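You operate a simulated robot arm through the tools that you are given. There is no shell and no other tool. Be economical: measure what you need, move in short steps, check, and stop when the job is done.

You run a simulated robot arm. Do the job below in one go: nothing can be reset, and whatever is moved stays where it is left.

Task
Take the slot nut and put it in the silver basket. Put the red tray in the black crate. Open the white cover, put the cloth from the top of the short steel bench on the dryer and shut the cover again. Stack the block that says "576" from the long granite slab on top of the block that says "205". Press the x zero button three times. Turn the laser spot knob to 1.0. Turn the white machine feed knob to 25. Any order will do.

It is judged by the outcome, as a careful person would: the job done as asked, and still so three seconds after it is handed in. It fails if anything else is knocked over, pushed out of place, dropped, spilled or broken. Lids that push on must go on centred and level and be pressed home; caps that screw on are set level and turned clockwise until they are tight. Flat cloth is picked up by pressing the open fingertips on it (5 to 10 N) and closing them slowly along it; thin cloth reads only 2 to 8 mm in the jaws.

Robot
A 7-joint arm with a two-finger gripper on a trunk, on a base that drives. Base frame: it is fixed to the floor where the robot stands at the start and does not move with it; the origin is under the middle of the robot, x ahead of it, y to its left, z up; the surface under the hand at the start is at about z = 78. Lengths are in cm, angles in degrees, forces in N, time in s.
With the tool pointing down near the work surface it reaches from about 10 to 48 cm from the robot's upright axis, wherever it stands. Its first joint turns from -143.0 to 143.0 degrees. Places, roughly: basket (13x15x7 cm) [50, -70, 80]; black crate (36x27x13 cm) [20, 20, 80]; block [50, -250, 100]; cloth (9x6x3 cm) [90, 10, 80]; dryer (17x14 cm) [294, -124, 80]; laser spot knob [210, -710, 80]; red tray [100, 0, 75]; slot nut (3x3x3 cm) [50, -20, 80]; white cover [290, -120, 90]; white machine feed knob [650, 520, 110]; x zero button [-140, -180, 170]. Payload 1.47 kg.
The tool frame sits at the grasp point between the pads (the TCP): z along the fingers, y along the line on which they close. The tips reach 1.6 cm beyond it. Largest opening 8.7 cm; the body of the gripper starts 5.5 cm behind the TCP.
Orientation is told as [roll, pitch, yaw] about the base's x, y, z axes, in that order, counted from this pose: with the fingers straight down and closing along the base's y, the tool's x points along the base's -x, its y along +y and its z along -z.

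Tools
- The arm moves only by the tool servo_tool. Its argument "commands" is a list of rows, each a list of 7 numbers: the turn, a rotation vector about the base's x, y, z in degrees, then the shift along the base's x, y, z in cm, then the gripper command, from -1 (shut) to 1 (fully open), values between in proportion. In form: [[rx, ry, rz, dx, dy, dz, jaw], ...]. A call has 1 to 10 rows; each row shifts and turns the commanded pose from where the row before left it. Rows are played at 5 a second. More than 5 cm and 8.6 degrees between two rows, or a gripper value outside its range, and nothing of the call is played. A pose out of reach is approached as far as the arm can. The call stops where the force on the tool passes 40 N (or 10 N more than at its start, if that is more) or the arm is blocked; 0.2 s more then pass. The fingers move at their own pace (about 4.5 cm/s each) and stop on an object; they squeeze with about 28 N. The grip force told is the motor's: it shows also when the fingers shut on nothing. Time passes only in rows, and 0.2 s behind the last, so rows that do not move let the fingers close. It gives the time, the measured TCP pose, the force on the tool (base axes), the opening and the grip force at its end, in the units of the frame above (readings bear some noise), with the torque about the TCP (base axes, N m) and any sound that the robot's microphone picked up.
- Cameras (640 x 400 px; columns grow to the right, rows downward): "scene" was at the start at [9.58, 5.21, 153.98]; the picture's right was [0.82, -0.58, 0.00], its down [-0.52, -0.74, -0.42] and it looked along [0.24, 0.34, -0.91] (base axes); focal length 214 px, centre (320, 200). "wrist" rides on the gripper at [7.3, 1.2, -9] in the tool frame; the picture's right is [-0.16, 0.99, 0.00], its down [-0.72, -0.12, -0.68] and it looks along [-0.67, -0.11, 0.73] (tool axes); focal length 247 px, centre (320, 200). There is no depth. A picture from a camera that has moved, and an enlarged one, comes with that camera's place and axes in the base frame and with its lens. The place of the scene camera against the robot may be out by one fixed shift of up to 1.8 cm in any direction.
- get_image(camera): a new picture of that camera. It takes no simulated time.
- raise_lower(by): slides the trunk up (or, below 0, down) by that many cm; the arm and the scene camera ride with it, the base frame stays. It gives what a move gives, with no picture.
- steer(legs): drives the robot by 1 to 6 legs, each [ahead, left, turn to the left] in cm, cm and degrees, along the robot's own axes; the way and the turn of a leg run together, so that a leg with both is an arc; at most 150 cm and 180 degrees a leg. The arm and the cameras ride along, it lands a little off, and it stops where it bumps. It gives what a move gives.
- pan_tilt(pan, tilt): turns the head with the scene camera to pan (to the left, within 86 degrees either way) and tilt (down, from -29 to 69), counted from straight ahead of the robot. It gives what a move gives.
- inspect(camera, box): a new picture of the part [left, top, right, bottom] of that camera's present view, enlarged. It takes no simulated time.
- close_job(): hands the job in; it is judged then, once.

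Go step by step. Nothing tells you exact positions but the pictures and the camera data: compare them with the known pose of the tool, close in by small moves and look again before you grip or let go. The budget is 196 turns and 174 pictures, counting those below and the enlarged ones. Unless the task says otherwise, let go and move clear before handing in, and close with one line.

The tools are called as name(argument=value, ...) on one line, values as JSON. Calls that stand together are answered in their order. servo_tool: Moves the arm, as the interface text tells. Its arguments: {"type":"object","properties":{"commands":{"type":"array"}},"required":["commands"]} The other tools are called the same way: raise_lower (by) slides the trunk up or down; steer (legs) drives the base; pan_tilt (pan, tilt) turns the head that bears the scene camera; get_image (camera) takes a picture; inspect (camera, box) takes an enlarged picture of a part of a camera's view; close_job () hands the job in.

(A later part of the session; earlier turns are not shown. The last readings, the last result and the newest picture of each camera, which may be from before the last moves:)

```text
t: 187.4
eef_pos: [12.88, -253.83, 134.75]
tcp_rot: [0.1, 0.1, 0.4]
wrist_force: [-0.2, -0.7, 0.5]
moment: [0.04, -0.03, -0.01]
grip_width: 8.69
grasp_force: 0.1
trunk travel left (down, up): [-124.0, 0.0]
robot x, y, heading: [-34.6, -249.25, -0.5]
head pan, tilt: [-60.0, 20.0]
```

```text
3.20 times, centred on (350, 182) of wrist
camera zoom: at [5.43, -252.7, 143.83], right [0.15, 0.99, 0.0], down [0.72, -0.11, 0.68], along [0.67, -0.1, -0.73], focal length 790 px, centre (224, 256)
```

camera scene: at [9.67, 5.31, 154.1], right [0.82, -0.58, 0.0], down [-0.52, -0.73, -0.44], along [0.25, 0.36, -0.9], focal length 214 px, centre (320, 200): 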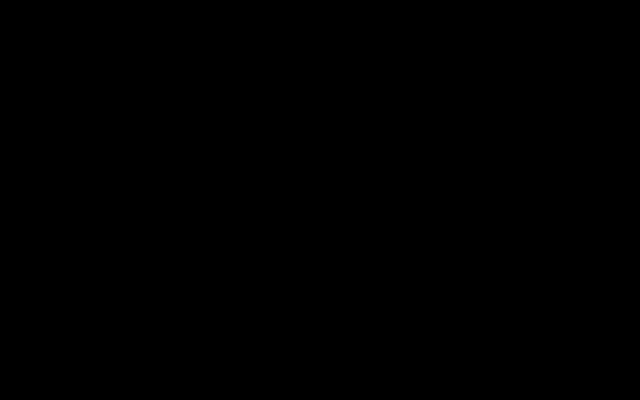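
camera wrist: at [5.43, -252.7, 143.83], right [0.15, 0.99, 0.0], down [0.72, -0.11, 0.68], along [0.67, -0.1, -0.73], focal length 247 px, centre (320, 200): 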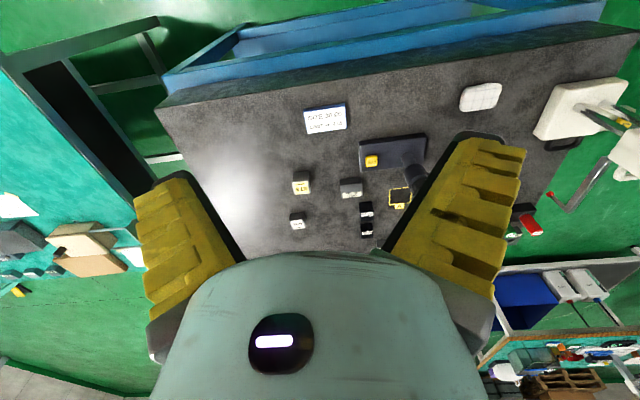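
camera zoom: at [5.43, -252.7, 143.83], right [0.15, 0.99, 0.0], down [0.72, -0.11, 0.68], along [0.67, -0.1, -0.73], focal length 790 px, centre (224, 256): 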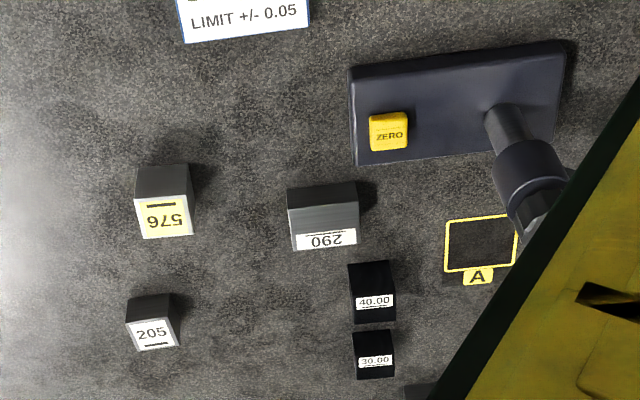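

The "576" block is at about (42, -263) and "205" at about (55, -267), on a slab top near z = 95. I drive in and lower the trunk.

steer(legs=[[36, -6, 0.5]])

raise_lower(by=-22)

get_image(camera="wrist")

```text
t: 189.8
eef_pos: [48.52, -259.98, 134.88]
tcp_rot: [-0.1, 0.0, 0.9]
wrist_force: [-0.2, -0.2, 0.5]
moment: [-0.01, -0.03, 0.02]
grip_width: 8.7
grasp_force: 0.2
trunk travel left (down, up): [-124.0, 0.0]
robot x, y, heading: [0.94, -255.36, -0.2]
head pan, tilt: [-60.0, 20.0]
```

```text
t: 192.1
eef_pos: [48.49, -259.95, 112.56]
tcp_rot: [-0.1, 0.1, 0.8]
wrist_force: [0.1, 0.0, 0.6]
moment: [-0.01, 0.01, 0.0]
grip_width: 8.7
grasp_force: 0.1
trunk travel left (down, up): [-102.0, 22.0]
robot x, y, heading: [1.14, -255.61, -0.4]
head pan, tilt: [-60.0, 20.0]
```

```text
113 pictures are left
camera wrist: at [41.05, -258.87, 121.83], right [0.14, 0.99, 0.0], down [0.73, -0.1, 0.68], along [0.67, -0.1, -0.73], focal length 247 px, centre (320, 200)
```

wrist: 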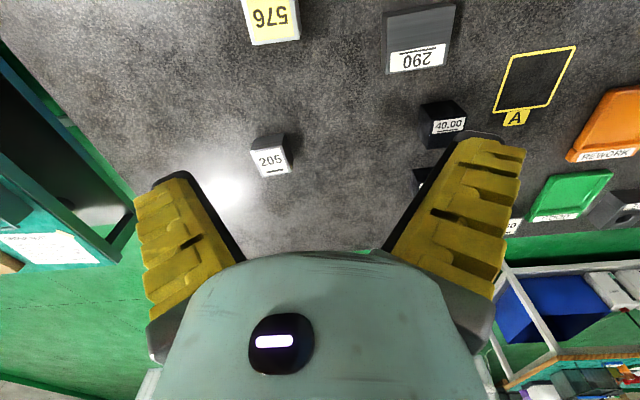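

I move the hand back over the 576 block.

servo_tool(commands=[[0, 0, 0, -1.5, -1, -2.5, 1], [0, 0, 0, -1.7, -1, -2.5, 1], [0, 0, 0, -1.7, -1, -1, 1], [0, 0, 0, -1.6, -0.2, -1, 1]])

get_image(camera="wrist")

```text
t: 193.1
eef_pos: [41.82, -263.07, 105.67]
tcp_rot: [-0.1, 0.1, 0.8]
wrist_force: [0.0, -0.6, 0.0]
moment: [0.02, 0.0, -0.01]
grip_width: 8.67
grasp_force: 0.0
trunk travel left (down, up): [-102.0, 22.0]
robot x, y, heading: [0.41, -255.62, -0.4]
head pan, tilt: [-60.0, 20.0]
```

```text
112 pictures are left
camera wrist: at [34.48, -261.98, 114.76], right [0.14, 0.99, 0.0], down [0.72, -0.1, 0.68], along [0.67, -0.1, -0.73], focal length 247 px, centre (320, 200)
```

wrist: 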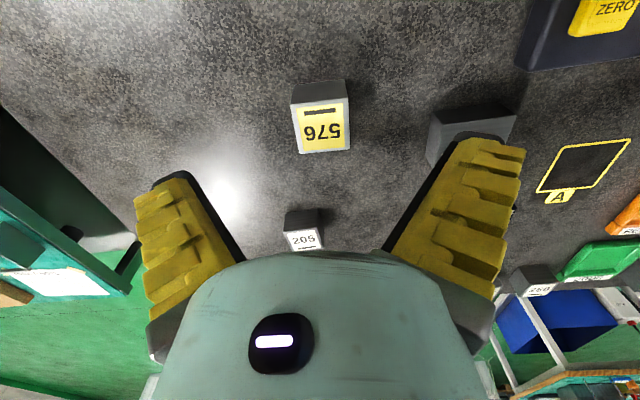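

The top of 576 is centred at (42.8, -263.1, 98), a 4 cm cube turned about -3.5 degrees. I align, go down and check.

servo_tool(commands=[[0, 0, -4.3, 0.9, 0, -1.5, 1], [0, 0, 0, 0, 0, -2.5, 1], [0, 0, 0, 0, 0, 0, 1]])

get_image(camera="wrist")

```text
t: 193.9
eef_pos: [42.94, -263.2, 101.7]
tcp_rot: [-0.2, 0.0, -3.5]
wrist_force: [0.5, -0.2, -0.1]
moment: [0.0, -0.01, 0.01]
grip_width: 8.69
grasp_force: 0.0
trunk travel left (down, up): [-102.0, 22.0]
robot x, y, heading: [0.9, -255.32, -0.4]
head pan, tilt: [-60.0, 20.0]
```

```text
111 pictures are left
camera wrist: at [35.56, -261.56, 110.76], right [0.22, 0.98, 0.0], down [0.72, -0.16, 0.68], along [0.66, -0.15, -0.73], focal length 247 px, centre (320, 200)
```

wrist: 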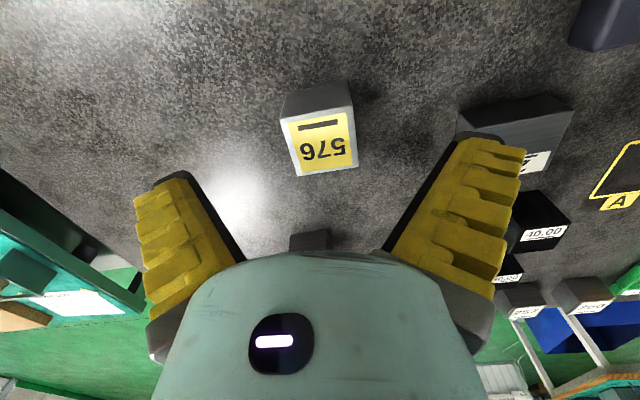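

Aligned. I go down, grip and lift.

servo_tool(commands=[[0, 0, 0, -0.1, 0, -2.5, 1], [0, 0, 0, 0, 0, -1.8, 1], [0, 0, 0, 0, 0, -0.8, 1], [0, 0, 0, 0, 0, 0, -1], [0, 0, 0, 0, 0, 0, -1], [0, 0, 0, 0, 0, 0, -1], [0, 0, 0, 0, 0, 0, -1]])

get_image(camera="wrist")

```text
t: 195.5
eef_pos: [42.81, -263.02, 96.64]
tcp_rot: [-0.1, 0.1, -3.5]
wrist_force: [-3.9, 1.3, 13.7]
moment: [-0.02, 0.04, 0.15]
grip_width: 3.61
grasp_force: 28.1
trunk travel left (down, up): [-102.0, 22.0]
robot x, y, heading: [1.0, -255.32, -0.3]
head pan, tilt: [-60.0, 20.0]
```

```text
110 pictures are left
camera wrist: at [35.45, -261.46, 105.7], right [0.22, 0.98, 0.0], down [0.72, -0.16, 0.68], along [0.66, -0.15, -0.73], focal length 247 px, centre (320, 200)
```

wrist: 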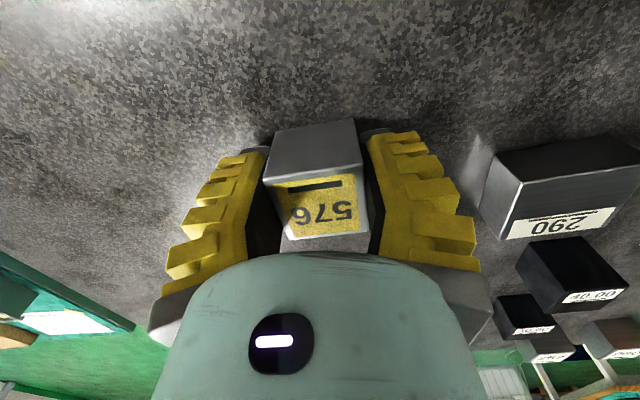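

Gripped at 3.61 cm with the tips just on the slab (top about 95.2). I lift and move toward 205 for a look.

servo_tool(commands=[[0, 0, 0, 0, 0, 1.5, -1], [0, 0, 0, 0, 0, 3, -1], [0, 0, 0, 1, 0, 3, -1], [0, 0, 0, 2, 0, 2, -1], [0, 0, 0, 2, -1, 0, -1], [0, 0, 0, 0, 0, 0, -1]])

get_image(camera="wrist")

```text
t: 196.9
eef_pos: [47.66, -264.21, 106.16]
tcp_rot: [-0.1, 0.1, -3.4]
wrist_force: [0.4, 0.4, -1.4]
moment: [0.01, -0.01, 0.0]
grip_width: 3.47
grasp_force: 28.2
trunk travel left (down, up): [-102.0, 22.0]
robot x, y, heading: [1.22, -255.34, -0.4]
head pan, tilt: [-60.0, 20.0]
```

```text
109 pictures are left
camera wrist: at [40.39, -262.55, 115.21], right [0.22, 0.98, 0.0], down [0.72, -0.16, 0.68], along [0.66, -0.15, -0.73], focal length 247 px, centre (320, 200)
```

wrist: 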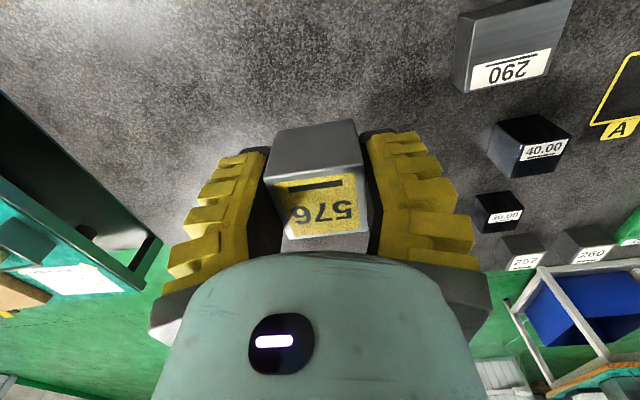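

The held block hides 205, so I drive 8 cm ahead and reach beyond it to see it from above.

steer(legs=[[8, 0, 0]])

servo_tool(commands=[[0, 0, 0, 2, 0, 1, -1], [0, 0, 0, 3, -1, 1, -1], [0, 0, 0, 2, -1, 0, -1], [0, 0, 0, 0, 0, 0, -1]])

get_image(camera="wrist")

```text
t: 198.0
eef_pos: [55.62, -264.13, 106.08]
tcp_rot: [-0.2, 0.0, -3.5]
wrist_force: [0.1, -0.2, -2.1]
moment: [-0.02, 0.01, -0.02]
grip_width: 3.5
grasp_force: 27.7
trunk travel left (down, up): [-102.0, 22.0]
robot x, y, heading: [8.98, -255.28, -0.2]
head pan, tilt: [-60.0, 20.0]
```

```text
t: 199.0
eef_pos: [62.48, -266.44, 108.09]
tcp_rot: [-0.2, 0.1, -3.4]
wrist_force: [0.7, 0.2, -1.6]
moment: [0.01, 0.05, 0.01]
grip_width: 3.49
grasp_force: 28.0
trunk travel left (down, up): [-102.0, 22.0]
robot x, y, heading: [8.98, -255.51, -0.1]
head pan, tilt: [-60.0, 20.0]
```

```text
108 pictures are left
camera wrist: at [55.28, -264.79, 117.13], right [0.22, 0.98, 0.0], down [0.72, -0.16, 0.68], along [0.66, -0.15, -0.73], focal length 247 px, centre (320, 200)
```

wrist: 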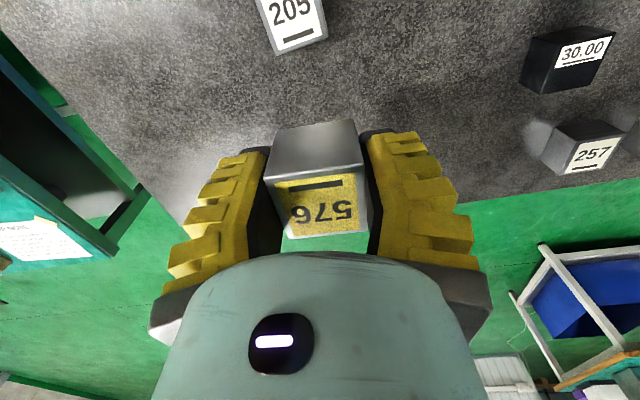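

205's far edge is at x about 58.6. I reach a little further to see its whole top.

servo_tool(commands=[[0, 0, 0, 2, 0, 2, -1], [0, 0, 0, 2, 0, 2, -1], [0, 0, 0, 0, 0, 0, -1]])

inspect(camera="wrist", box=[220, 0, 380, 100])

```text
t: 199.8
eef_pos: [66.72, -266.27, 112.17]
tcp_rot: [-0.1, 0.0, -3.4]
wrist_force: [-0.1, 0.0, -1.7]
moment: [0.02, -0.04, 0.0]
grip_width: 3.47
grasp_force: 28.1
trunk travel left (down, up): [-102.0, 22.0]
robot x, y, heading: [9.0, -255.24, -0.2]
head pan, tilt: [-60.0, 20.0]
```

```text
4.00 times, centred on (300, 50) of wrist
camera zoom: at [59.44, -264.61, 121.19], right [0.22, 0.98, 0.0], down [0.72, -0.16, 0.68], along [0.66, -0.15, -0.73], focal length 988 px, centre (400, 800)
```

zoom: 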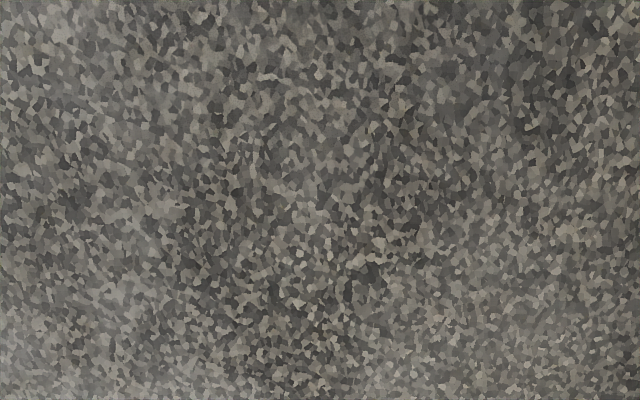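

Wrong way: I come back to x about 59.5 so the top falls just above the held block in view.

servo_tool(commands=[[0, 0, 0, -2.5, 0, -1, -1], [0, 0, 0, -2.5, 0, -1, -1], [0, 0, 0, -2, 0, -1, -1], [0, 0, 0, 0, 0, 0, -1]])

inspect(camera="wrist", box=[220, 0, 412, 120])

```text
t: 200.8
eef_pos: [59.67, -266.22, 109.19]
tcp_rot: [-0.1, 0.0, -3.5]
wrist_force: [0.0, 0.4, -2.3]
moment: [0.0, 0.01, -0.01]
grip_width: 3.48
grasp_force: 28.0
trunk travel left (down, up): [-102.0, 22.0]
robot x, y, heading: [8.79, -255.2, -0.2]
head pan, tilt: [-60.0, 20.0]
```

```text
3.33 times, centred on (316, 60) of wrist
camera zoom: at [52.37, -264.71, 118.18], right [0.22, 0.98, 0.0], down [0.72, -0.16, 0.68], along [0.66, -0.15, -0.73], focal length 823 px, centre (333, 667)
```

zoom: 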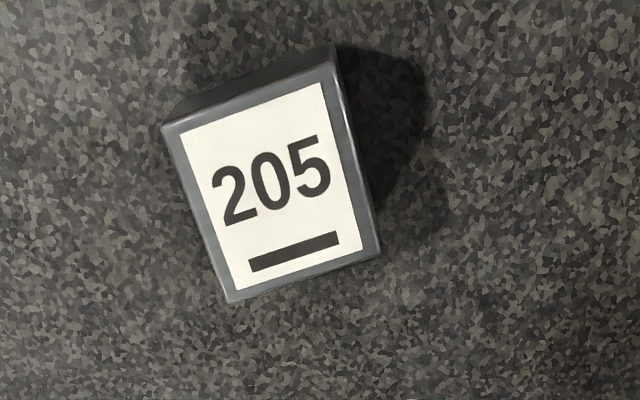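

205's top is centred at (56.6, -267.0), turned +5 degrees, 3.8 cm wide. The held block sits 0.6 nearer me than the TCP, so I go to TCP (57.2, -266.95) at yaw +5 and descend.

servo_tool(commands=[[0, 0, 8.4, -1.2, -0.4, 0, -1], [0, 0, 0, -1.25, -0.35, 0, -1], [0, 0, 0, 0, 0, -2.5, -1], [0, 0, 0, 0, 0, -2.5, -1], [0, 0, 0, 0, 0, -2, -1], [0, 0, 0, 0, 0, -0.8, -1], [0, 0, 0, 0, 0, 0, -1]])

get_image(camera="wrist")

```text
t: 202.4
eef_pos: [57.23, -266.84, 101.14]
tcp_rot: [-0.1, 0.0, 5.0]
wrist_force: [0.8, 0.4, -1.7]
moment: [-0.01, -0.01, -0.01]
grip_width: 3.47
grasp_force: 28.4
trunk travel left (down, up): [-102.0, 22.0]
robot x, y, heading: [8.96, -255.17, -0.4]
head pan, tilt: [-60.0, 20.0]
```

```text
105 pictures are left
camera wrist: at [49.84, -266.37, 110.27], right [0.07, 1.0, 0.0], down [0.73, -0.05, 0.68], along [0.68, -0.05, -0.73], focal length 247 px, centre (320, 200)
```

wrist: 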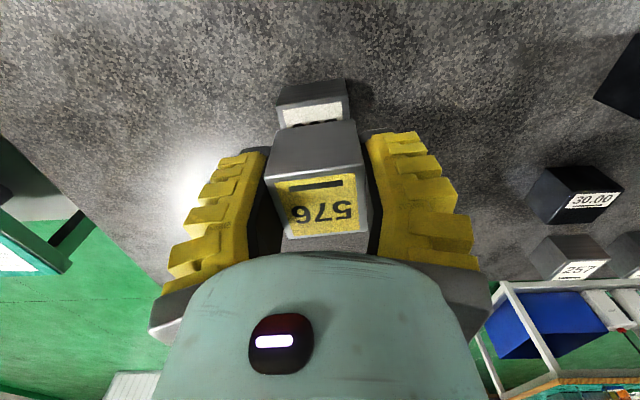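

The held block lines up over 205 to within 0.3 cm. I correct that and lower slowly onto it.

servo_tool(commands=[[0, 0, 0, -0.25, -0.1, -0.6, -1], [0, 0, 0, 0, 0, -0.4, -1], [0, 0, 0, 0, 0, -0.2, -1], [0, 0, 0, 0, 0, 0, -1]])

servo_tool(commands=[[0, 0, 0, 0, 0, -0.2, -1], [0, 0, 0, 0, 0, 0, -1]])

```text
t: 203.4
eef_pos: [57.12, -267.05, 100.18]
tcp_rot: [-0.1, 0.0, 5.0]
wrist_force: [1.1, 0.4, -1.9]
moment: [0.0, -0.01, -0.01]
grip_width: 3.46
grasp_force: 27.9
trunk travel left (down, up): [-102.0, 22.0]
robot x, y, heading: [9.16, -255.65, -0.1]
head pan, tilt: [-60.0, 20.0]
```

```text
t: 204.0
eef_pos: [56.95, -267.14, 100.03]
tcp_rot: [-0.1, 0.1, 5.1]
wrist_force: [0.9, 0.0, -2.1]
moment: [-0.01, -0.01, 0.01]
grip_width: 3.47
grasp_force: 27.8
trunk travel left (down, up): [-102.0, 22.0]
robot x, y, heading: [8.96, -255.84, -0.3]
head pan, tilt: [-60.0, 20.0]
```

servo_tool(commands=[[0, 0, 0, 0, 0, -0.2, -1], [0, 0, 0, 0, 0, -0.15, -1], [0, 0, 0, 0, 0, 0, -1]])

get_image(camera="wrist")

```text
t: 204.8
eef_pos: [57.0, -267.07, 99.62]
tcp_rot: [-0.1, 0.1, 4.9]
wrist_force: [-6.0, 2.9, 17.2]
moment: [0.02, 0.15, -0.01]
grip_width: 3.68
grasp_force: 28.5
trunk travel left (down, up): [-102.0, 22.0]
robot x, y, heading: [9.19, -255.52, -0.1]
head pan, tilt: [-60.0, 20.0]
```

```text
104 pictures are left
camera wrist: at [49.52, -266.55, 108.69], right [0.07, 1.0, 0.0], down [0.73, -0.05, 0.68], along [0.68, -0.05, -0.73], focal length 247 px, centre (320, 200)
```

wrist: 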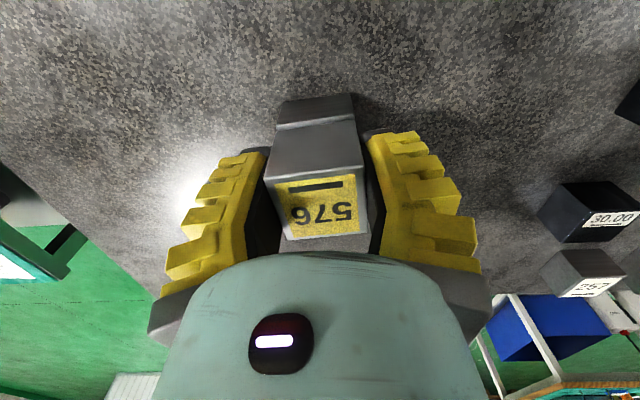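

The block rests on 205 and lines up well. I let go and rise.

servo_tool(commands=[[0, 0, 0, 0, 0, 0.1, 0.2], [0, 0, 0, 0, 0, 0, 0.6], [0, 0, 0, 0, 0, 0, 0.6], [0, 0, 0, 0, 0, 2, 0.8], [0, 0, 0, 0, 0, 3, 1], [0, 0, 0, 0, 0, 3, 1]])

get_image(camera="wrist")

```text
t: 206.2
eef_pos: [57.03, -267.02, 107.77]
tcp_rot: [-0.2, -0.1, 5.0]
wrist_force: [-0.9, 0.6, -0.1]
moment: [0.0, -0.02, 0.05]
grip_width: 8.68
grasp_force: 0.1
trunk travel left (down, up): [-102.0, 22.0]
robot x, y, heading: [8.69, -255.58, -0.5]
head pan, tilt: [-60.0, 20.0]
```

```text
103 pictures are left
camera wrist: at [49.57, -266.55, 116.87], right [0.07, 1.0, 0.0], down [0.73, -0.05, 0.68], along [0.68, -0.05, -0.73], focal length 247 px, centre (320, 200)
```

wrist: 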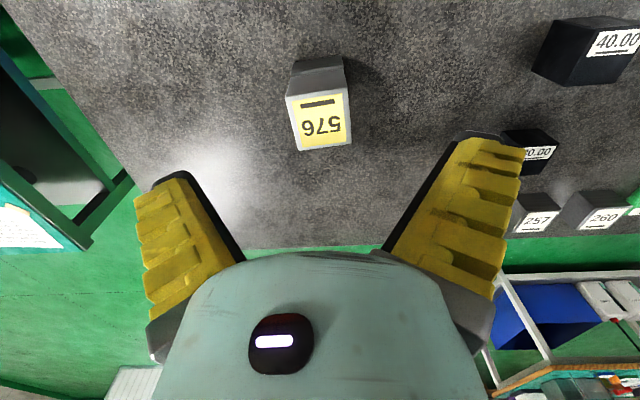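

Stacked cleanly. I raise, back out and drive through the aisle toward the dryer.

raise_lower(by=12)

steer(legs=[[-45, 0, 0], [0, 132, 0], [150, 0, 0], [30, 0, 0]])

get_image(camera="wrist")

```text
t: 207.7
eef_pos: [56.88, -267.02, 119.73]
tcp_rot: [-0.1, 0.1, 4.9]
wrist_force: [0.0, -0.6, 0.5]
moment: [-0.02, 0.02, 0.02]
grip_width: 8.69
grasp_force: 0.0
trunk travel left (down, up): [-114.0, 10.0]
robot x, y, heading: [9.01, -255.28, -0.2]
head pan, tilt: [-60.0, 20.0]
```

```text
t: 225.0
eef_pos: [188.69, -133.75, 119.79]
tcp_rot: [-0.1, 0.0, 5.9]
wrist_force: [0.8, -0.4, -0.6]
moment: [0.0, 0.02, -0.04]
grip_width: 8.74
grasp_force: 0.0
trunk travel left (down, up): [-114.0, 10.0]
robot x, y, heading: [140.33, -123.01, 0.7]
head pan, tilt: [-60.0, 20.0]
```

```text
102 pictures are left
camera wrist: at [181.32, -133.39, 128.82], right [0.06, 1.0, 0.0], down [0.73, -0.04, 0.68], along [0.68, -0.04, -0.73], focal length 247 px, centre (320, 200)
```

wrist: 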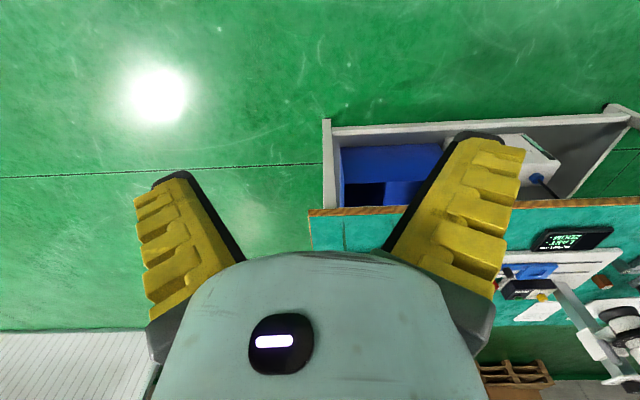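

A teal table stands with its near edge at x = 233 and right end at y = -139; the dryer sits near its right end. I drive round to that end.

steer(legs=[[0, -58, 0], [150, 0, 0]])

steer(legs=[[0, 0, 89]])

get_image(camera="wrist")

```text
t: 235.4
eef_pos: [339.7, -192.52, 119.77]
tcp_rot: [-0.1, 0.0, 4.8]
wrist_force: [-0.1, -0.2, -0.2]
moment: [0.02, -0.01, -0.01]
grip_width: 8.68
grasp_force: 0.0
trunk travel left (down, up): [-114.0, 10.0]
robot x, y, heading: [291.7, -180.55, -0.2]
head pan, tilt: [-60.0, 20.0]
```

```text
t: 239.6
eef_pos: [303.08, -132.67, 119.82]
tcp_rot: [0.0, 0.0, 95.4]
wrist_force: [0.9, 0.3, 0.0]
moment: [-0.03, 0.02, 0.01]
grip_width: 8.67
grasp_force: 0.0
trunk travel left (down, up): [-114.0, 10.0]
robot x, y, heading: [291.62, -181.07, 90.2]
head pan, tilt: [-60.0, 20.0]
```

```text
101 pictures are left
camera wrist: at [302.49, -140.13, 128.82], right [-1.0, 0.06, 0.0], down [0.05, 0.73, 0.68], along [0.05, 0.68, -0.73], focal length 247 px, centre (320, 200)
```

wrist: 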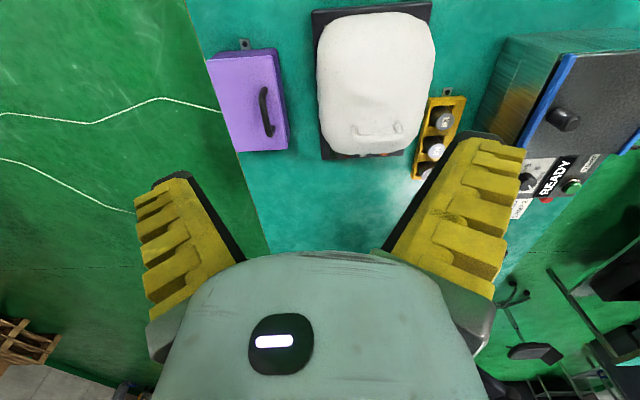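

The white cover is in view at about (294, -126) with a handle on its far (+y) side. I look closer.

inspect(camera="wrist", box=[295, 0, 475, 180])

```text
2.22 times, centred on (385, 90) of wrist
camera zoom: at [302.49, -140.13, 128.82], right [-1.0, 0.06, 0.0], down [0.05, 0.73, 0.68], along [0.05, 0.68, -0.73], focal length 549 px, centre (176, 444)
```

zoom: 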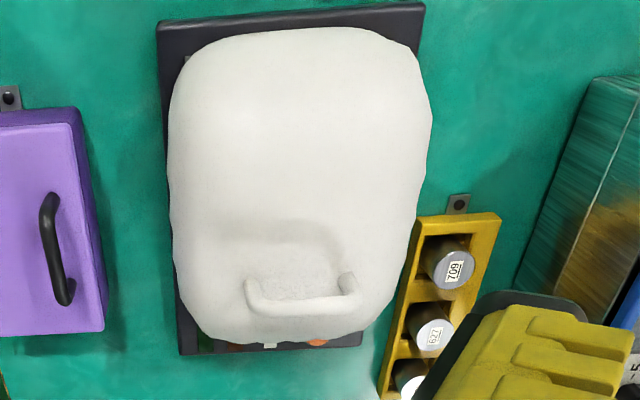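

The hinge is on my (-y) side and the handle bar runs along x at the front. A side approach from +x is best, so I drive round to the far side of the table.

steer(legs=[[0, -57, 0], [60, 0, 0], [0, 0, 90]])

get_image(camera="wrist")

```text
t: 249.7
eef_pos: [300.44, -109.68, 119.7]
tcp_rot: [-0.1, 0.0, -174.5]
wrist_force: [-0.4, -0.7, 0.7]
moment: [0.03, -0.01, -0.04]
grip_width: 8.71
grasp_force: 0.0
trunk travel left (down, up): [-114.0, 10.0]
robot x, y, heading: [348.16, -120.66, -179.7]
head pan, tilt: [-60.0, 20.0]
```

```text
99 pictures are left
camera wrist: at [307.56, -110.14, 128.82], right [-0.06, -1.0, 0.0], down [-0.73, 0.04, 0.68], along [-0.68, 0.04, -0.73], focal length 247 px, centre (320, 200)
```

wrist: 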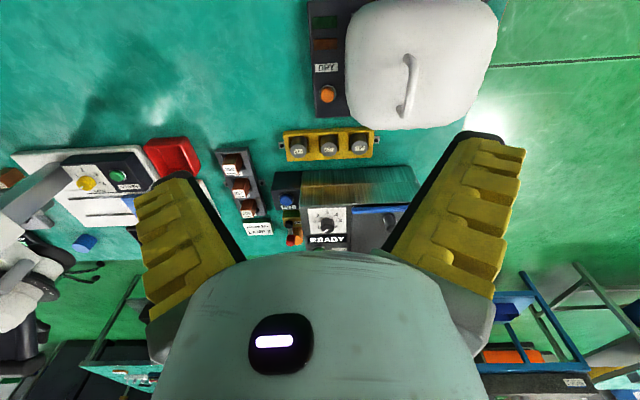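

The handle bar is at about (295.2, -121.8, 94), 7 cm long. I drive 6 cm closer and bring the hand above it.

steer(legs=[[6, 0, 0]])

servo_tool(commands=[[0, 0, -5, 0, -3, -2, 1], [0, 0, 0, 0, -3, -3, 1], [0, 0, 0, 0, -3, -3, 1], [0, 0, 0, 0, -3, -3, 1], [0, 0, 0, 0, 0, -2, 1]])

get_image(camera="wrist")

```text
t: 250.7
eef_pos: [294.25, -109.61, 119.75]
tcp_rot: [-0.2, 0.0, -174.5]
wrist_force: [0.2, -0.1, 0.2]
moment: [0.0, -0.01, -0.01]
grip_width: 8.7
grasp_force: 0.0
trunk travel left (down, up): [-114.0, 10.0]
robot x, y, heading: [342.6, -120.84, -179.6]
head pan, tilt: [-60.0, 20.0]
```

```text
t: 251.9
eef_pos: [294.15, -121.69, 107.7]
tcp_rot: [-0.2, -0.1, -179.5]
wrist_force: [-1.5, 1.1, 0.3]
moment: [0.05, -0.12, 0.02]
grip_width: 8.69
grasp_force: 0.0
out of reach, approached as far as the arm can: row 5
trunk travel left (down, up): [-114.0, 10.0]
robot x, y, heading: [342.69, -120.88, -179.8]
head pan, tilt: [-60.0, 20.0]
```

```text
98 pictures are left
camera wrist: at [301.34, -122.8, 116.73], right [-0.15, -0.99, 0.0], down [-0.72, 0.11, 0.68], along [-0.68, 0.1, -0.73], focal length 247 px, centre (320, 200)
```

wrist: 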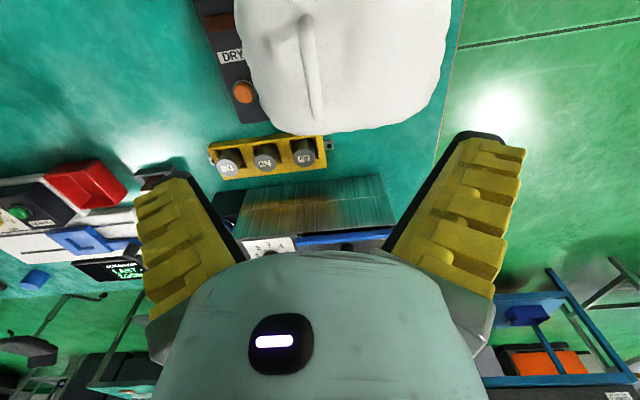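

inspect(camera="wrist", box=[220, 0, 460, 150])

```text
2.67 times, centred on (340, 75) of wrist
camera zoom: at [301.34, -122.8, 116.73], right [-0.15, -0.99, 0.0], down [-0.72, 0.11, 0.68], along [-0.68, 0.1, -0.73], focal length 659 px, centre (267, 533)
```

zoom: 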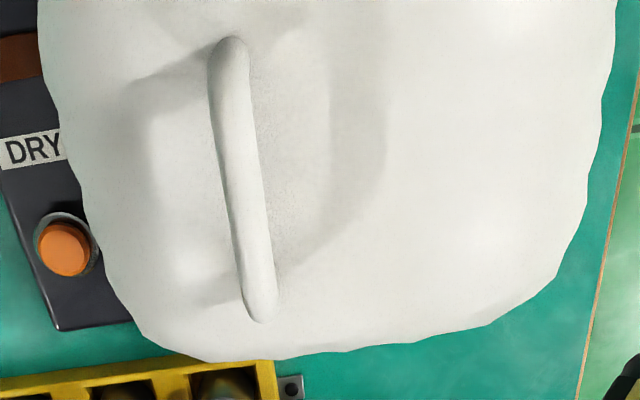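

The bar stands up from the cover at (295.3, -121.2). I set the jaws to about 4 cm, lower the trunk, and come down over the bar.

servo_tool(commands=[[0, 0, 0, 1, 0.4, 0.5, -0.1], [0, 0, 0, 0, 0, 0, -0.1], [0, 0, 0, 0, 0, 0, -0.1]])

raise_lower(by=-10)

get_image(camera="wrist")

```text
t: 252.7
eef_pos: [295.28, -121.26, 108.1]
tcp_rot: [-0.2, 0.0, -179.5]
wrist_force: [0.2, 0.2, 0.1]
moment: [0.01, -0.01, 0.01]
grip_width: 4.49
grasp_force: 3.7
trunk travel left (down, up): [-114.0, 10.0]
robot x, y, heading: [341.92, -121.08, -179.5]
head pan, tilt: [-60.0, 20.0]
```

```text
t: 254.0
eef_pos: [295.23, -121.27, 98.08]
tcp_rot: [0.0, 0.0, -179.5]
wrist_force: [-0.2, 0.0, -0.4]
moment: [0.02, -0.01, 0.0]
grip_width: 4.48
grasp_force: 4.0
trunk travel left (down, up): [-104.0, 20.0]
robot x, y, heading: [342.38, -120.94, -179.8]
head pan, tilt: [-60.0, 20.0]
```

```text
96 pictures are left
camera wrist: at [302.45, -122.39, 107.19], right [-0.15, -0.99, 0.0], down [-0.72, 0.11, 0.68], along [-0.67, 0.1, -0.73], focal length 247 px, centre (320, 200)
```

wrist: 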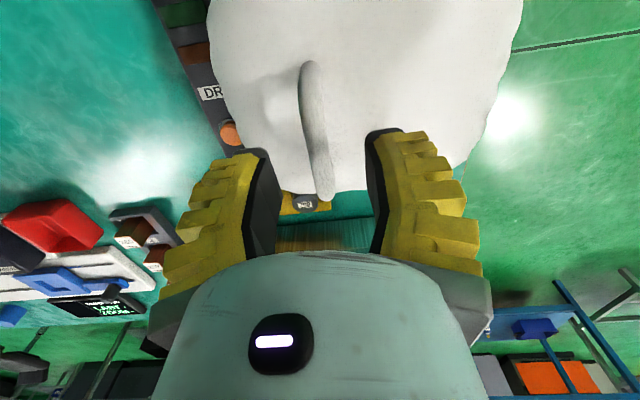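

The bar is between the fingers. I make room with the trunk and go down carefully.

servo_tool(commands=[[0, 0, 0, 0.3, 0, 3, -0.1], [0, 0, 0, 0, 0, 3, -0.1]])

raise_lower(by=-7)

servo_tool(commands=[[0, 0, 0, 0, 0, -1, -0.1], [0, 0, 0, 0, 0, -0.7, -0.1], [0, 0, 0, 0, 0, -0.5, -0.1], [0, 0, 0, 0, 0, -0.4, -0.1], [0, 0, 0, 0, 0, 0, -0.1]])

get_image(camera="wrist")

```text
t: 254.6
eef_pos: [295.57, -121.07, 104.19]
tcp_rot: [-0.1, 0.0, -179.6]
wrist_force: [-0.2, -0.3, 0.1]
moment: [0.02, 0.0, 0.01]
grip_width: 4.47
grasp_force: 4.1
trunk travel left (down, up): [-104.0, 20.0]
robot x, y, heading: [342.28, -120.87, -179.6]
head pan, tilt: [-60.0, 20.0]
```

```text
t: 255.7
eef_pos: [295.69, -121.28, 97.18]
tcp_rot: [-0.1, 0.0, -179.4]
wrist_force: [-0.4, -0.1, 0.6]
moment: [0.02, -0.02, -0.01]
grip_width: 4.47
grasp_force: 4.4
trunk travel left (down, up): [-97.0, 27.0]
robot x, y, heading: [341.73, -120.89, -179.8]
head pan, tilt: [-60.0, 20.0]
```

```text
t: 256.9
eef_pos: [295.62, -121.21, 94.47]
tcp_rot: [-0.1, -0.1, -179.4]
wrist_force: [0.0, 0.4, 0.0]
moment: [0.0, 0.01, 0.01]
grip_width: 4.51
grasp_force: 4.6
trunk travel left (down, up): [-97.0, 27.0]
robot x, y, heading: [342.6, -121.09, -179.9]
head pan, tilt: [-60.0, 20.0]
```

```text
95 pictures are left
camera wrist: at [302.84, -122.39, 103.56], right [-0.15, -0.99, 0.0], down [-0.72, 0.11, 0.68], along [-0.67, 0.1, -0.73], focal length 247 px, centre (320, 200)
```

wrist: 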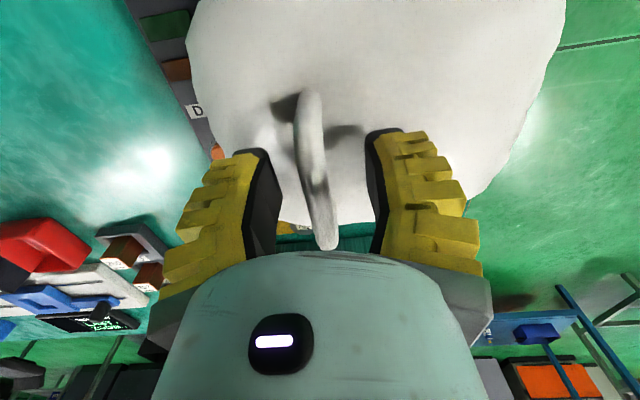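

The bar is about 1 cm lower than the tips' middle; I go down 1 cm more and close gently.

servo_tool(commands=[[0, 0, 0, 0, 0, -0.4, -0.1], [0, 0, 0, 0, 0, -0.4, -0.1], [0, 0, 0, 0, 0, -0.3, -0.1], [0, 0, 0, 0, 0, 0, -1], [0, 0, 0, 0, 0, 0, -1], [0, 0, 0, 0, 0, 0, -1]])

get_image(camera="wrist")

```text
t: 258.3
eef_pos: [295.79, -121.19, 93.37]
tcp_rot: [-0.1, 0.0, -179.4]
wrist_force: [0.0, -0.4, 0.5]
moment: [0.0, 0.02, 0.02]
grip_width: 0.0
grasp_force: 19.6
trunk travel left (down, up): [-97.0, 27.0]
robot x, y, heading: [342.28, -120.93, -180.1]
head pan, tilt: [-60.0, 20.0]
```

```text
94 pictures are left
camera wrist: at [302.9, -122.4, 102.47], right [-0.15, -0.99, 0.0], down [-0.73, 0.11, 0.68], along [-0.67, 0.1, -0.73], focal length 247 px, centre (320, 200)
```

wrist: 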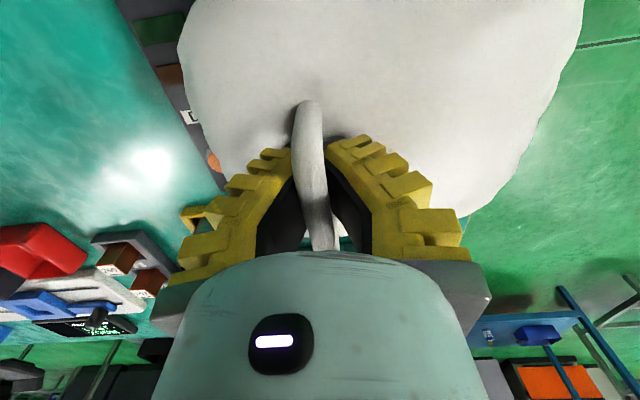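

The fingertips have closed beneath the bar, so it is hooked in the gap between them. I start lifting along the hinge arc and watch the force.

servo_tool(commands=[[0, 0, 0, 0, 0, 0.8, -1], [6, 0, 0, 0, -1.2, 1.45, -1], [0, 0, 0, 0, 0, 0, -1]])

get_image(camera="wrist")

```text
t: 259.1
eef_pos: [295.77, -122.97, 95.75]
tcp_rot: [-5.9, 0.2, -179.4]
wrist_force: [-6.2, -12.6, -18.5]
moment: [0.21, 0.13, -0.08]
grip_width: 0.61
grasp_force: 28.7
trunk travel left (down, up): [-97.0, 27.0]
robot x, y, heading: [342.0, -120.72, -179.7]
head pan, tilt: [-60.0, 20.0]
```

```text
93 pictures are left
camera wrist: at [303.01, -124.91, 104.54], right [-0.15, -0.98, -0.1], down [-0.73, 0.04, 0.69], along [-0.67, 0.18, -0.72], focal length 247 px, centre (320, 200)
```

wrist: 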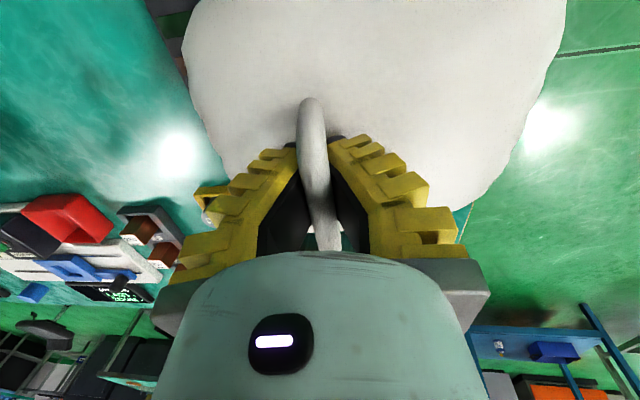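

The hook holds and resists with about 22 N, pulling toward -y, so the arc runs flatter. I go on with more -y.

servo_tool(commands=[[7, 0, 0, 0, -1.8, 1.0, -1], [7, 0, 0, 0, -1.9, 0.8, -1], [0, 0, 0, 0, 0, 0, -1]])

get_image(camera="wrist")

```text
t: 259.9
eef_pos: [295.88, -126.22, 97.43]
tcp_rot: [-20.3, 0.1, -179.5]
wrist_force: [-0.6, -0.4, 0.2]
moment: [-0.02, 0.0, -0.02]
grip_width: 0.04
grasp_force: 27.9
trunk travel left (down, up): [-97.0, 27.0]
robot x, y, heading: [342.39, -120.75, -179.7]
head pan, tilt: [-60.0, 20.0]
```

```text
92 pictures are left
camera wrist: at [303.07, -130.41, 105.59], right [-0.15, -0.93, -0.34], down [-0.72, -0.13, 0.68], along [-0.67, 0.35, -0.65], focal length 247 px, centre (320, 200)
```

wrist: 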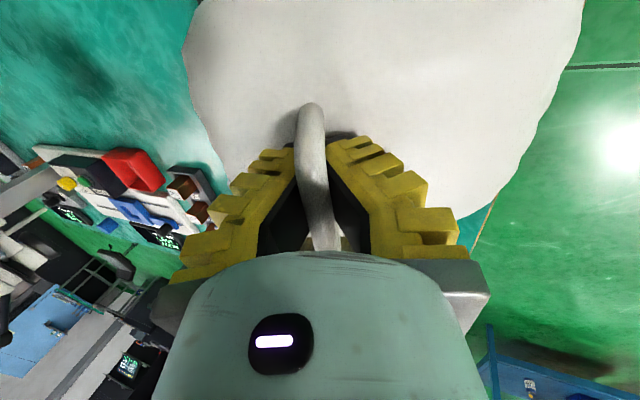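

The cover turns with the hand, now about 20 degrees, with no strain. I follow the arc further (hinge near y -134.9, z 82).

servo_tool(commands=[[8, 0, 0, 0, -2.23, 1.06, -1], [8, 0, 0, 0, -2.36, 0.74, -1], [0, 0, 0, 0, 0, 0, -1]])

servo_tool(commands=[[8, 0, 0, 0, -2.43, 0.41, -1], [8, 0, 0, 0, -2.47, 0.06, -1], [0, 0, 0, 0, 0, 0, -1]])

get_image(camera="wrist")

```text
t: 260.5
eef_pos: [293.81, -131.53, 98.77]
tcp_rot: [-29.5, -4.0, 177.0]
wrist_force: [7.8, 0.7, 6.0]
moment: [0.01, 0.02, -0.03]
grip_width: 0.0
grasp_force: 28.2
trunk travel left (down, up): [-97.0, 27.0]
robot x, y, heading: [342.55, -120.58, -179.4]
head pan, tilt: [-60.0, 20.0]
stopped in row 3: the force on the tool passed its limit at 71 N (the readings are from after the stop); the commanded pose is now the measured one
```

```text
t: 260.8
eef_pos: [294.09, -132.2, 99.56]
tcp_rot: [-32.6, -4.5, 177.1]
wrist_force: [-2.4, 0.0, -8.3]
moment: [0.07, -0.03, 0.11]
grip_width: 0.6
grasp_force: 28.6
out of reach, approached as far as the arm can: row 1
trunk travel left (down, up): [-97.0, 27.0]
robot x, y, heading: [342.4, -121.14, -179.6]
head pan, tilt: [-60.0, 20.0]
stopped in row 1: the force on the tool passed its limit at 62 N (the readings are from after the stop); the commanded pose is now the measured one
```

```text
91 pictures are left
camera wrist: at [301.51, -138.41, 106.0], right [-0.24, -0.82, -0.52], down [-0.68, -0.23, 0.69], along [-0.69, 0.52, -0.51], focal length 247 px, centre (320, 200)
```

wrist: 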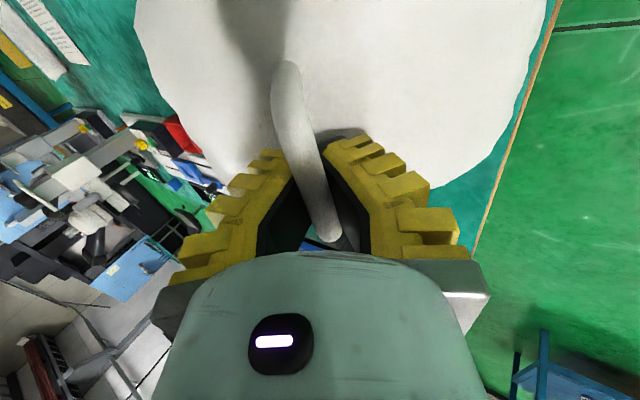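

The cover is about 40 degrees open, and the arm neared a reach limit. I carry on the -y motion by driving the base left instead.

steer(legs=[[0, 5, 0]])

get_image(camera="wrist")

```text
t: 261.8
eef_pos: [294.12, -137.21, 99.5]
tcp_rot: [-32.5, -4.5, 177.0]
wrist_force: [-2.8, 0.8, -16.7]
moment: [0.06, -0.19, 0.0]
grip_width: 0.59
grasp_force: 28.9
trunk travel left (down, up): [-97.0, 27.0]
robot x, y, heading: [342.33, -125.61, -179.8]
head pan, tilt: [-60.0, 20.0]
```

```text
90 pictures are left
camera wrist: at [301.57, -143.38, 106.0], right [-0.24, -0.82, -0.52], down [-0.69, -0.23, 0.69], along [-0.69, 0.52, -0.51], focal length 247 px, centre (320, 200)
```

wrist: 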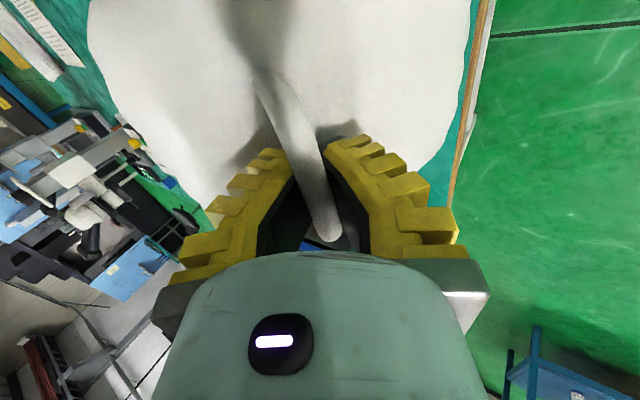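

The cover follows, now near 57 degrees, pulling down a bit. I ease down, tilt a little more and drive further left.

servo_tool(commands=[[5, 0, 0, 0, 0, -0.5, -1], [0, 0, 0, 0, 0, 0, -1]])

steer(legs=[[0, 3.5, 0]])

servo_tool(commands=[[5, 0, 0, 0, 0, -0.8, -1], [0, 0, 0, 0, 0, 0, -1]])

get_image(camera="wrist")

```text
t: 262.1
eef_pos: [294.72, -136.09, 99.91]
tcp_rot: [-34.5, -4.9, 177.7]
wrist_force: [-12.4, 2.1, -35.9]
moment: [0.17, -0.13, 0.25]
grip_width: 0.6
grasp_force: 29.4
out of reach, approached as far as the arm can: row 1
trunk travel left (down, up): [-97.0, 27.0]
robot x, y, heading: [342.5, -125.99, -179.6]
head pan, tilt: [-60.0, 20.0]
stopped in row 1: the force on the tool passed its limit at 54 N (the readings are from after the stop); the commanded pose is now the measured one
```

```text
t: 262.9
eef_pos: [294.78, -136.78, 99.84]
tcp_rot: [-34.6, -4.7, 177.6]
wrist_force: [-7.7, 2.4, -26.5]
moment: [0.12, -0.21, 0.35]
grip_width: 0.61
grasp_force: 30.1
trunk travel left (down, up): [-97.0, 27.0]
robot x, y, heading: [342.61, -126.8, -179.9]
head pan, tilt: [-60.0, 20.0]
stopped in leg 1: the force on the tool passed its limit at 53 N (the readings are from after the stop); the commanded pose is now the measured one
```

```text
t: 263.1
eef_pos: [294.75, -136.72, 99.94]
tcp_rot: [-34.9, -4.9, 177.6]
wrist_force: [-8.1, 2.6, -28.4]
moment: [0.14, -0.26, 0.57]
grip_width: 0.6
grasp_force: 29.5
out of reach, approached as far as the arm can: row 1
trunk travel left (down, up): [-97.0, 27.0]
robot x, y, heading: [342.19, -126.39, -179.9]
head pan, tilt: [-60.0, 20.0]
stopped in row 1: the force on the tool passed its limit at 58 N (the readings are from after the stop); the commanded pose is now the measured one
```

```text
89 pictures are left
camera wrist: at [302.22, -143.2, 105.97], right [-0.24, -0.8, -0.55], down [-0.68, -0.27, 0.68], along [-0.69, 0.54, -0.48], focal length 247 px, centre (320, 200)
```

wrist: 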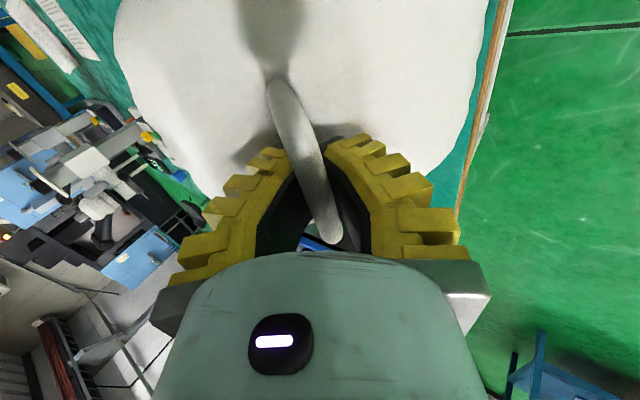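

Further tilting is out of reach and lifts the hand, so I stop tilting. I lower the trunk 1 cm to relieve the pull and drive on left.

raise_lower(by=-1.2)

steer(legs=[[0, 3, 0]])

```text
t: 263.7
eef_pos: [294.5, -137.14, 99.0]
tcp_rot: [-34.9, -5.1, 177.4]
wrist_force: [9.9, -2.0, 32.9]
moment: [0.33, -0.3, -0.21]
grip_width: 0.0
grasp_force: 28.8
trunk travel left (down, up): [-95.8, 28.2]
robot x, y, heading: [342.44, -126.93, -179.8]
head pan, tilt: [-60.0, 20.0]
```

```text
t: 264.6
eef_pos: [294.51, -140.04, 98.68]
tcp_rot: [-34.9, -5.0, 177.5]
wrist_force: [-1.9, 0.6, -3.7]
moment: [0.03, -0.02, 0.02]
grip_width: 0.62
grasp_force: 28.6
trunk travel left (down, up): [-95.8, 28.2]
robot x, y, heading: [342.28, -129.41, -179.8]
head pan, tilt: [-60.0, 20.0]
```

The arc fits a hinge at (y -134.7, z 82.1) with radius 17.4; the cover is about 68 degrees open. I alternate small trunk and base moves along the arc.

raise_lower(by=-0.4)

steer(legs=[[0, 1.7, 0]])

raise_lower(by=-0.8)

steer(legs=[[0, 1.7, 0]])

get_image(camera="wrist")

```text
t: 265.1
eef_pos: [294.61, -140.27, 98.58]
tcp_rot: [-34.7, -4.9, 177.4]
wrist_force: [9.3, -7.0, 23.5]
moment: [0.24, -0.08, -0.04]
grip_width: 0.0
grasp_force: 28.7
trunk travel left (down, up): [-95.4, 28.6]
robot x, y, heading: [342.38, -130.24, -179.6]
head pan, tilt: [-60.0, 20.0]
```

```text
t: 265.9
eef_pos: [294.73, -141.62, 98.29]
tcp_rot: [-34.9, -5.0, 177.4]
wrist_force: [-4.0, 3.4, -11.8]
moment: [0.06, -0.1, 0.04]
grip_width: 0.62
grasp_force: 28.8
trunk travel left (down, up): [-95.4, 28.6]
robot x, y, heading: [342.45, -131.28, -179.8]
head pan, tilt: [-60.0, 20.0]
```

```text
t: 266.6
eef_pos: [294.68, -142.3, 97.66]
tcp_rot: [-34.4, -5.0, 177.6]
wrist_force: [4.3, -6.9, 14.6]
moment: [0.19, -0.09, 0.12]
grip_width: 0.0
grasp_force: 28.3
trunk travel left (down, up): [-94.6, 29.4]
robot x, y, heading: [342.38, -131.52, -180.0]
head pan, tilt: [-60.0, 20.0]
stopped: the force on the tool passed its limit at 41 N (the readings are from after the stop); the commanded pose is now the measured one
```

```text
t: 267.4
eef_pos: [294.87, -143.36, 97.63]
tcp_rot: [-34.8, -5.0, 177.4]
wrist_force: [-6.6, 8.3, -18.6]
moment: [0.03, -0.16, 0.1]
grip_width: 0.6
grasp_force: 28.6
trunk travel left (down, up): [-94.6, 29.4]
robot x, y, heading: [342.41, -133.31, -179.5]
head pan, tilt: [-60.0, 20.0]
```

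```text
88 pictures are left
camera wrist: at [302.24, -149.81, 103.71], right [-0.24, -0.8, -0.55], down [-0.68, -0.26, 0.68], along [-0.69, 0.54, -0.48], focal length 247 px, centre (320, 200)
```

wrist: 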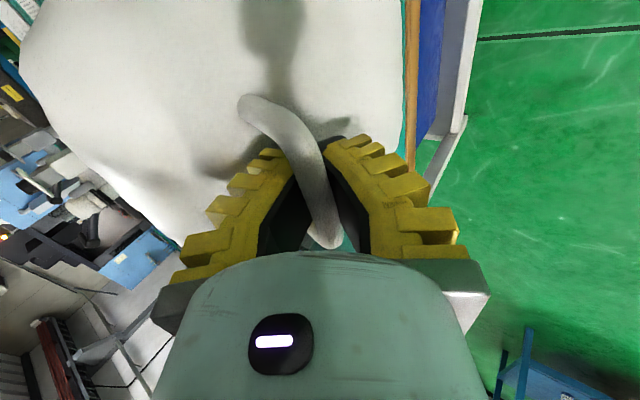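

About 79 degrees open. I try the arm itself with pure translation along the arc.

servo_tool(commands=[[0, 0, 0, 0, -0.4, -0.6, -1], [0, 0, 0, 0, -0.9, -0.6, -1], [0, 0, 0, 0, 0, 0, -1]])

```text
t: 268.1
eef_pos: [294.7, -144.04, 97.08]
tcp_rot: [-34.6, -5.1, 177.5]
wrist_force: [-0.8, 0.5, -3.7]
moment: [0.04, -0.01, 0.04]
grip_width: 0.6
grasp_force: 28.7
out of reach, approached as far as the arm can: row 2
trunk travel left (down, up): [-94.6, 29.4]
robot x, y, heading: [341.97, -133.36, -179.9]
head pan, tilt: [-60.0, 20.0]
```

steer(legs=[[0, 1.3, 0]])

raise_lower(by=-0.8)

steer(legs=[[0, 1.4, 0]])

raise_lower(by=-1)

get_image(camera="wrist")

```text
t: 268.9
eef_pos: [294.66, -144.57, 96.98]
tcp_rot: [-35.2, -4.8, 177.5]
wrist_force: [-10.8, 19.7, -33.8]
moment: [0.03, -0.29, 0.15]
grip_width: 0.59
grasp_force: 28.7
trunk travel left (down, up): [-94.6, 29.4]
robot x, y, heading: [342.55, -134.58, -179.8]
head pan, tilt: [-60.0, 20.0]
```

```text
t: 269.5
eef_pos: [294.76, -145.21, 96.26]
tcp_rot: [-34.7, -4.9, 177.5]
wrist_force: [2.1, -1.6, 0.6]
moment: [0.03, -0.05, 0.06]
grip_width: 0.61
grasp_force: 28.5
trunk travel left (down, up): [-93.8, 30.2]
robot x, y, heading: [342.07, -134.29, -179.8]
head pan, tilt: [-60.0, 20.0]
```

```text
t: 270.2
eef_pos: [294.78, -145.86, 96.1]
tcp_rot: [-35.3, -4.8, 177.3]
wrist_force: [-8.2, 17.9, -27.2]
moment: [0.03, -0.25, 0.13]
grip_width: 0.6
grasp_force: 28.9
trunk travel left (down, up): [-93.8, 30.2]
robot x, y, heading: [342.42, -136.1, -180.2]
head pan, tilt: [-60.0, 20.0]
```

```text
t: 270.8
eef_pos: [294.76, -146.48, 95.32]
tcp_rot: [-34.9, -5.0, 177.2]
wrist_force: [1.7, -5.3, 4.6]
moment: [0.07, 0.01, 0.14]
grip_width: 0.01
grasp_force: 28.5
trunk travel left (down, up): [-92.8, 31.2]
robot x, y, heading: [342.83, -135.76, -179.6]
head pan, tilt: [-60.0, 20.0]
```

```text
87 pictures are left
camera wrist: at [302.17, -152.9, 101.43], right [-0.24, -0.8, -0.55], down [-0.68, -0.26, 0.68], along [-0.69, 0.54, -0.48], focal length 247 px, centre (320, 200)
```

wrist: 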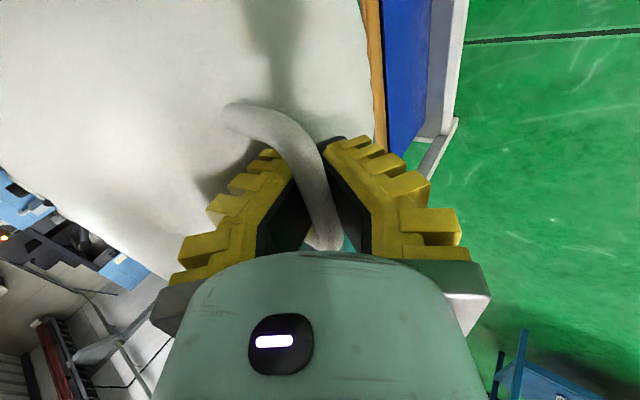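

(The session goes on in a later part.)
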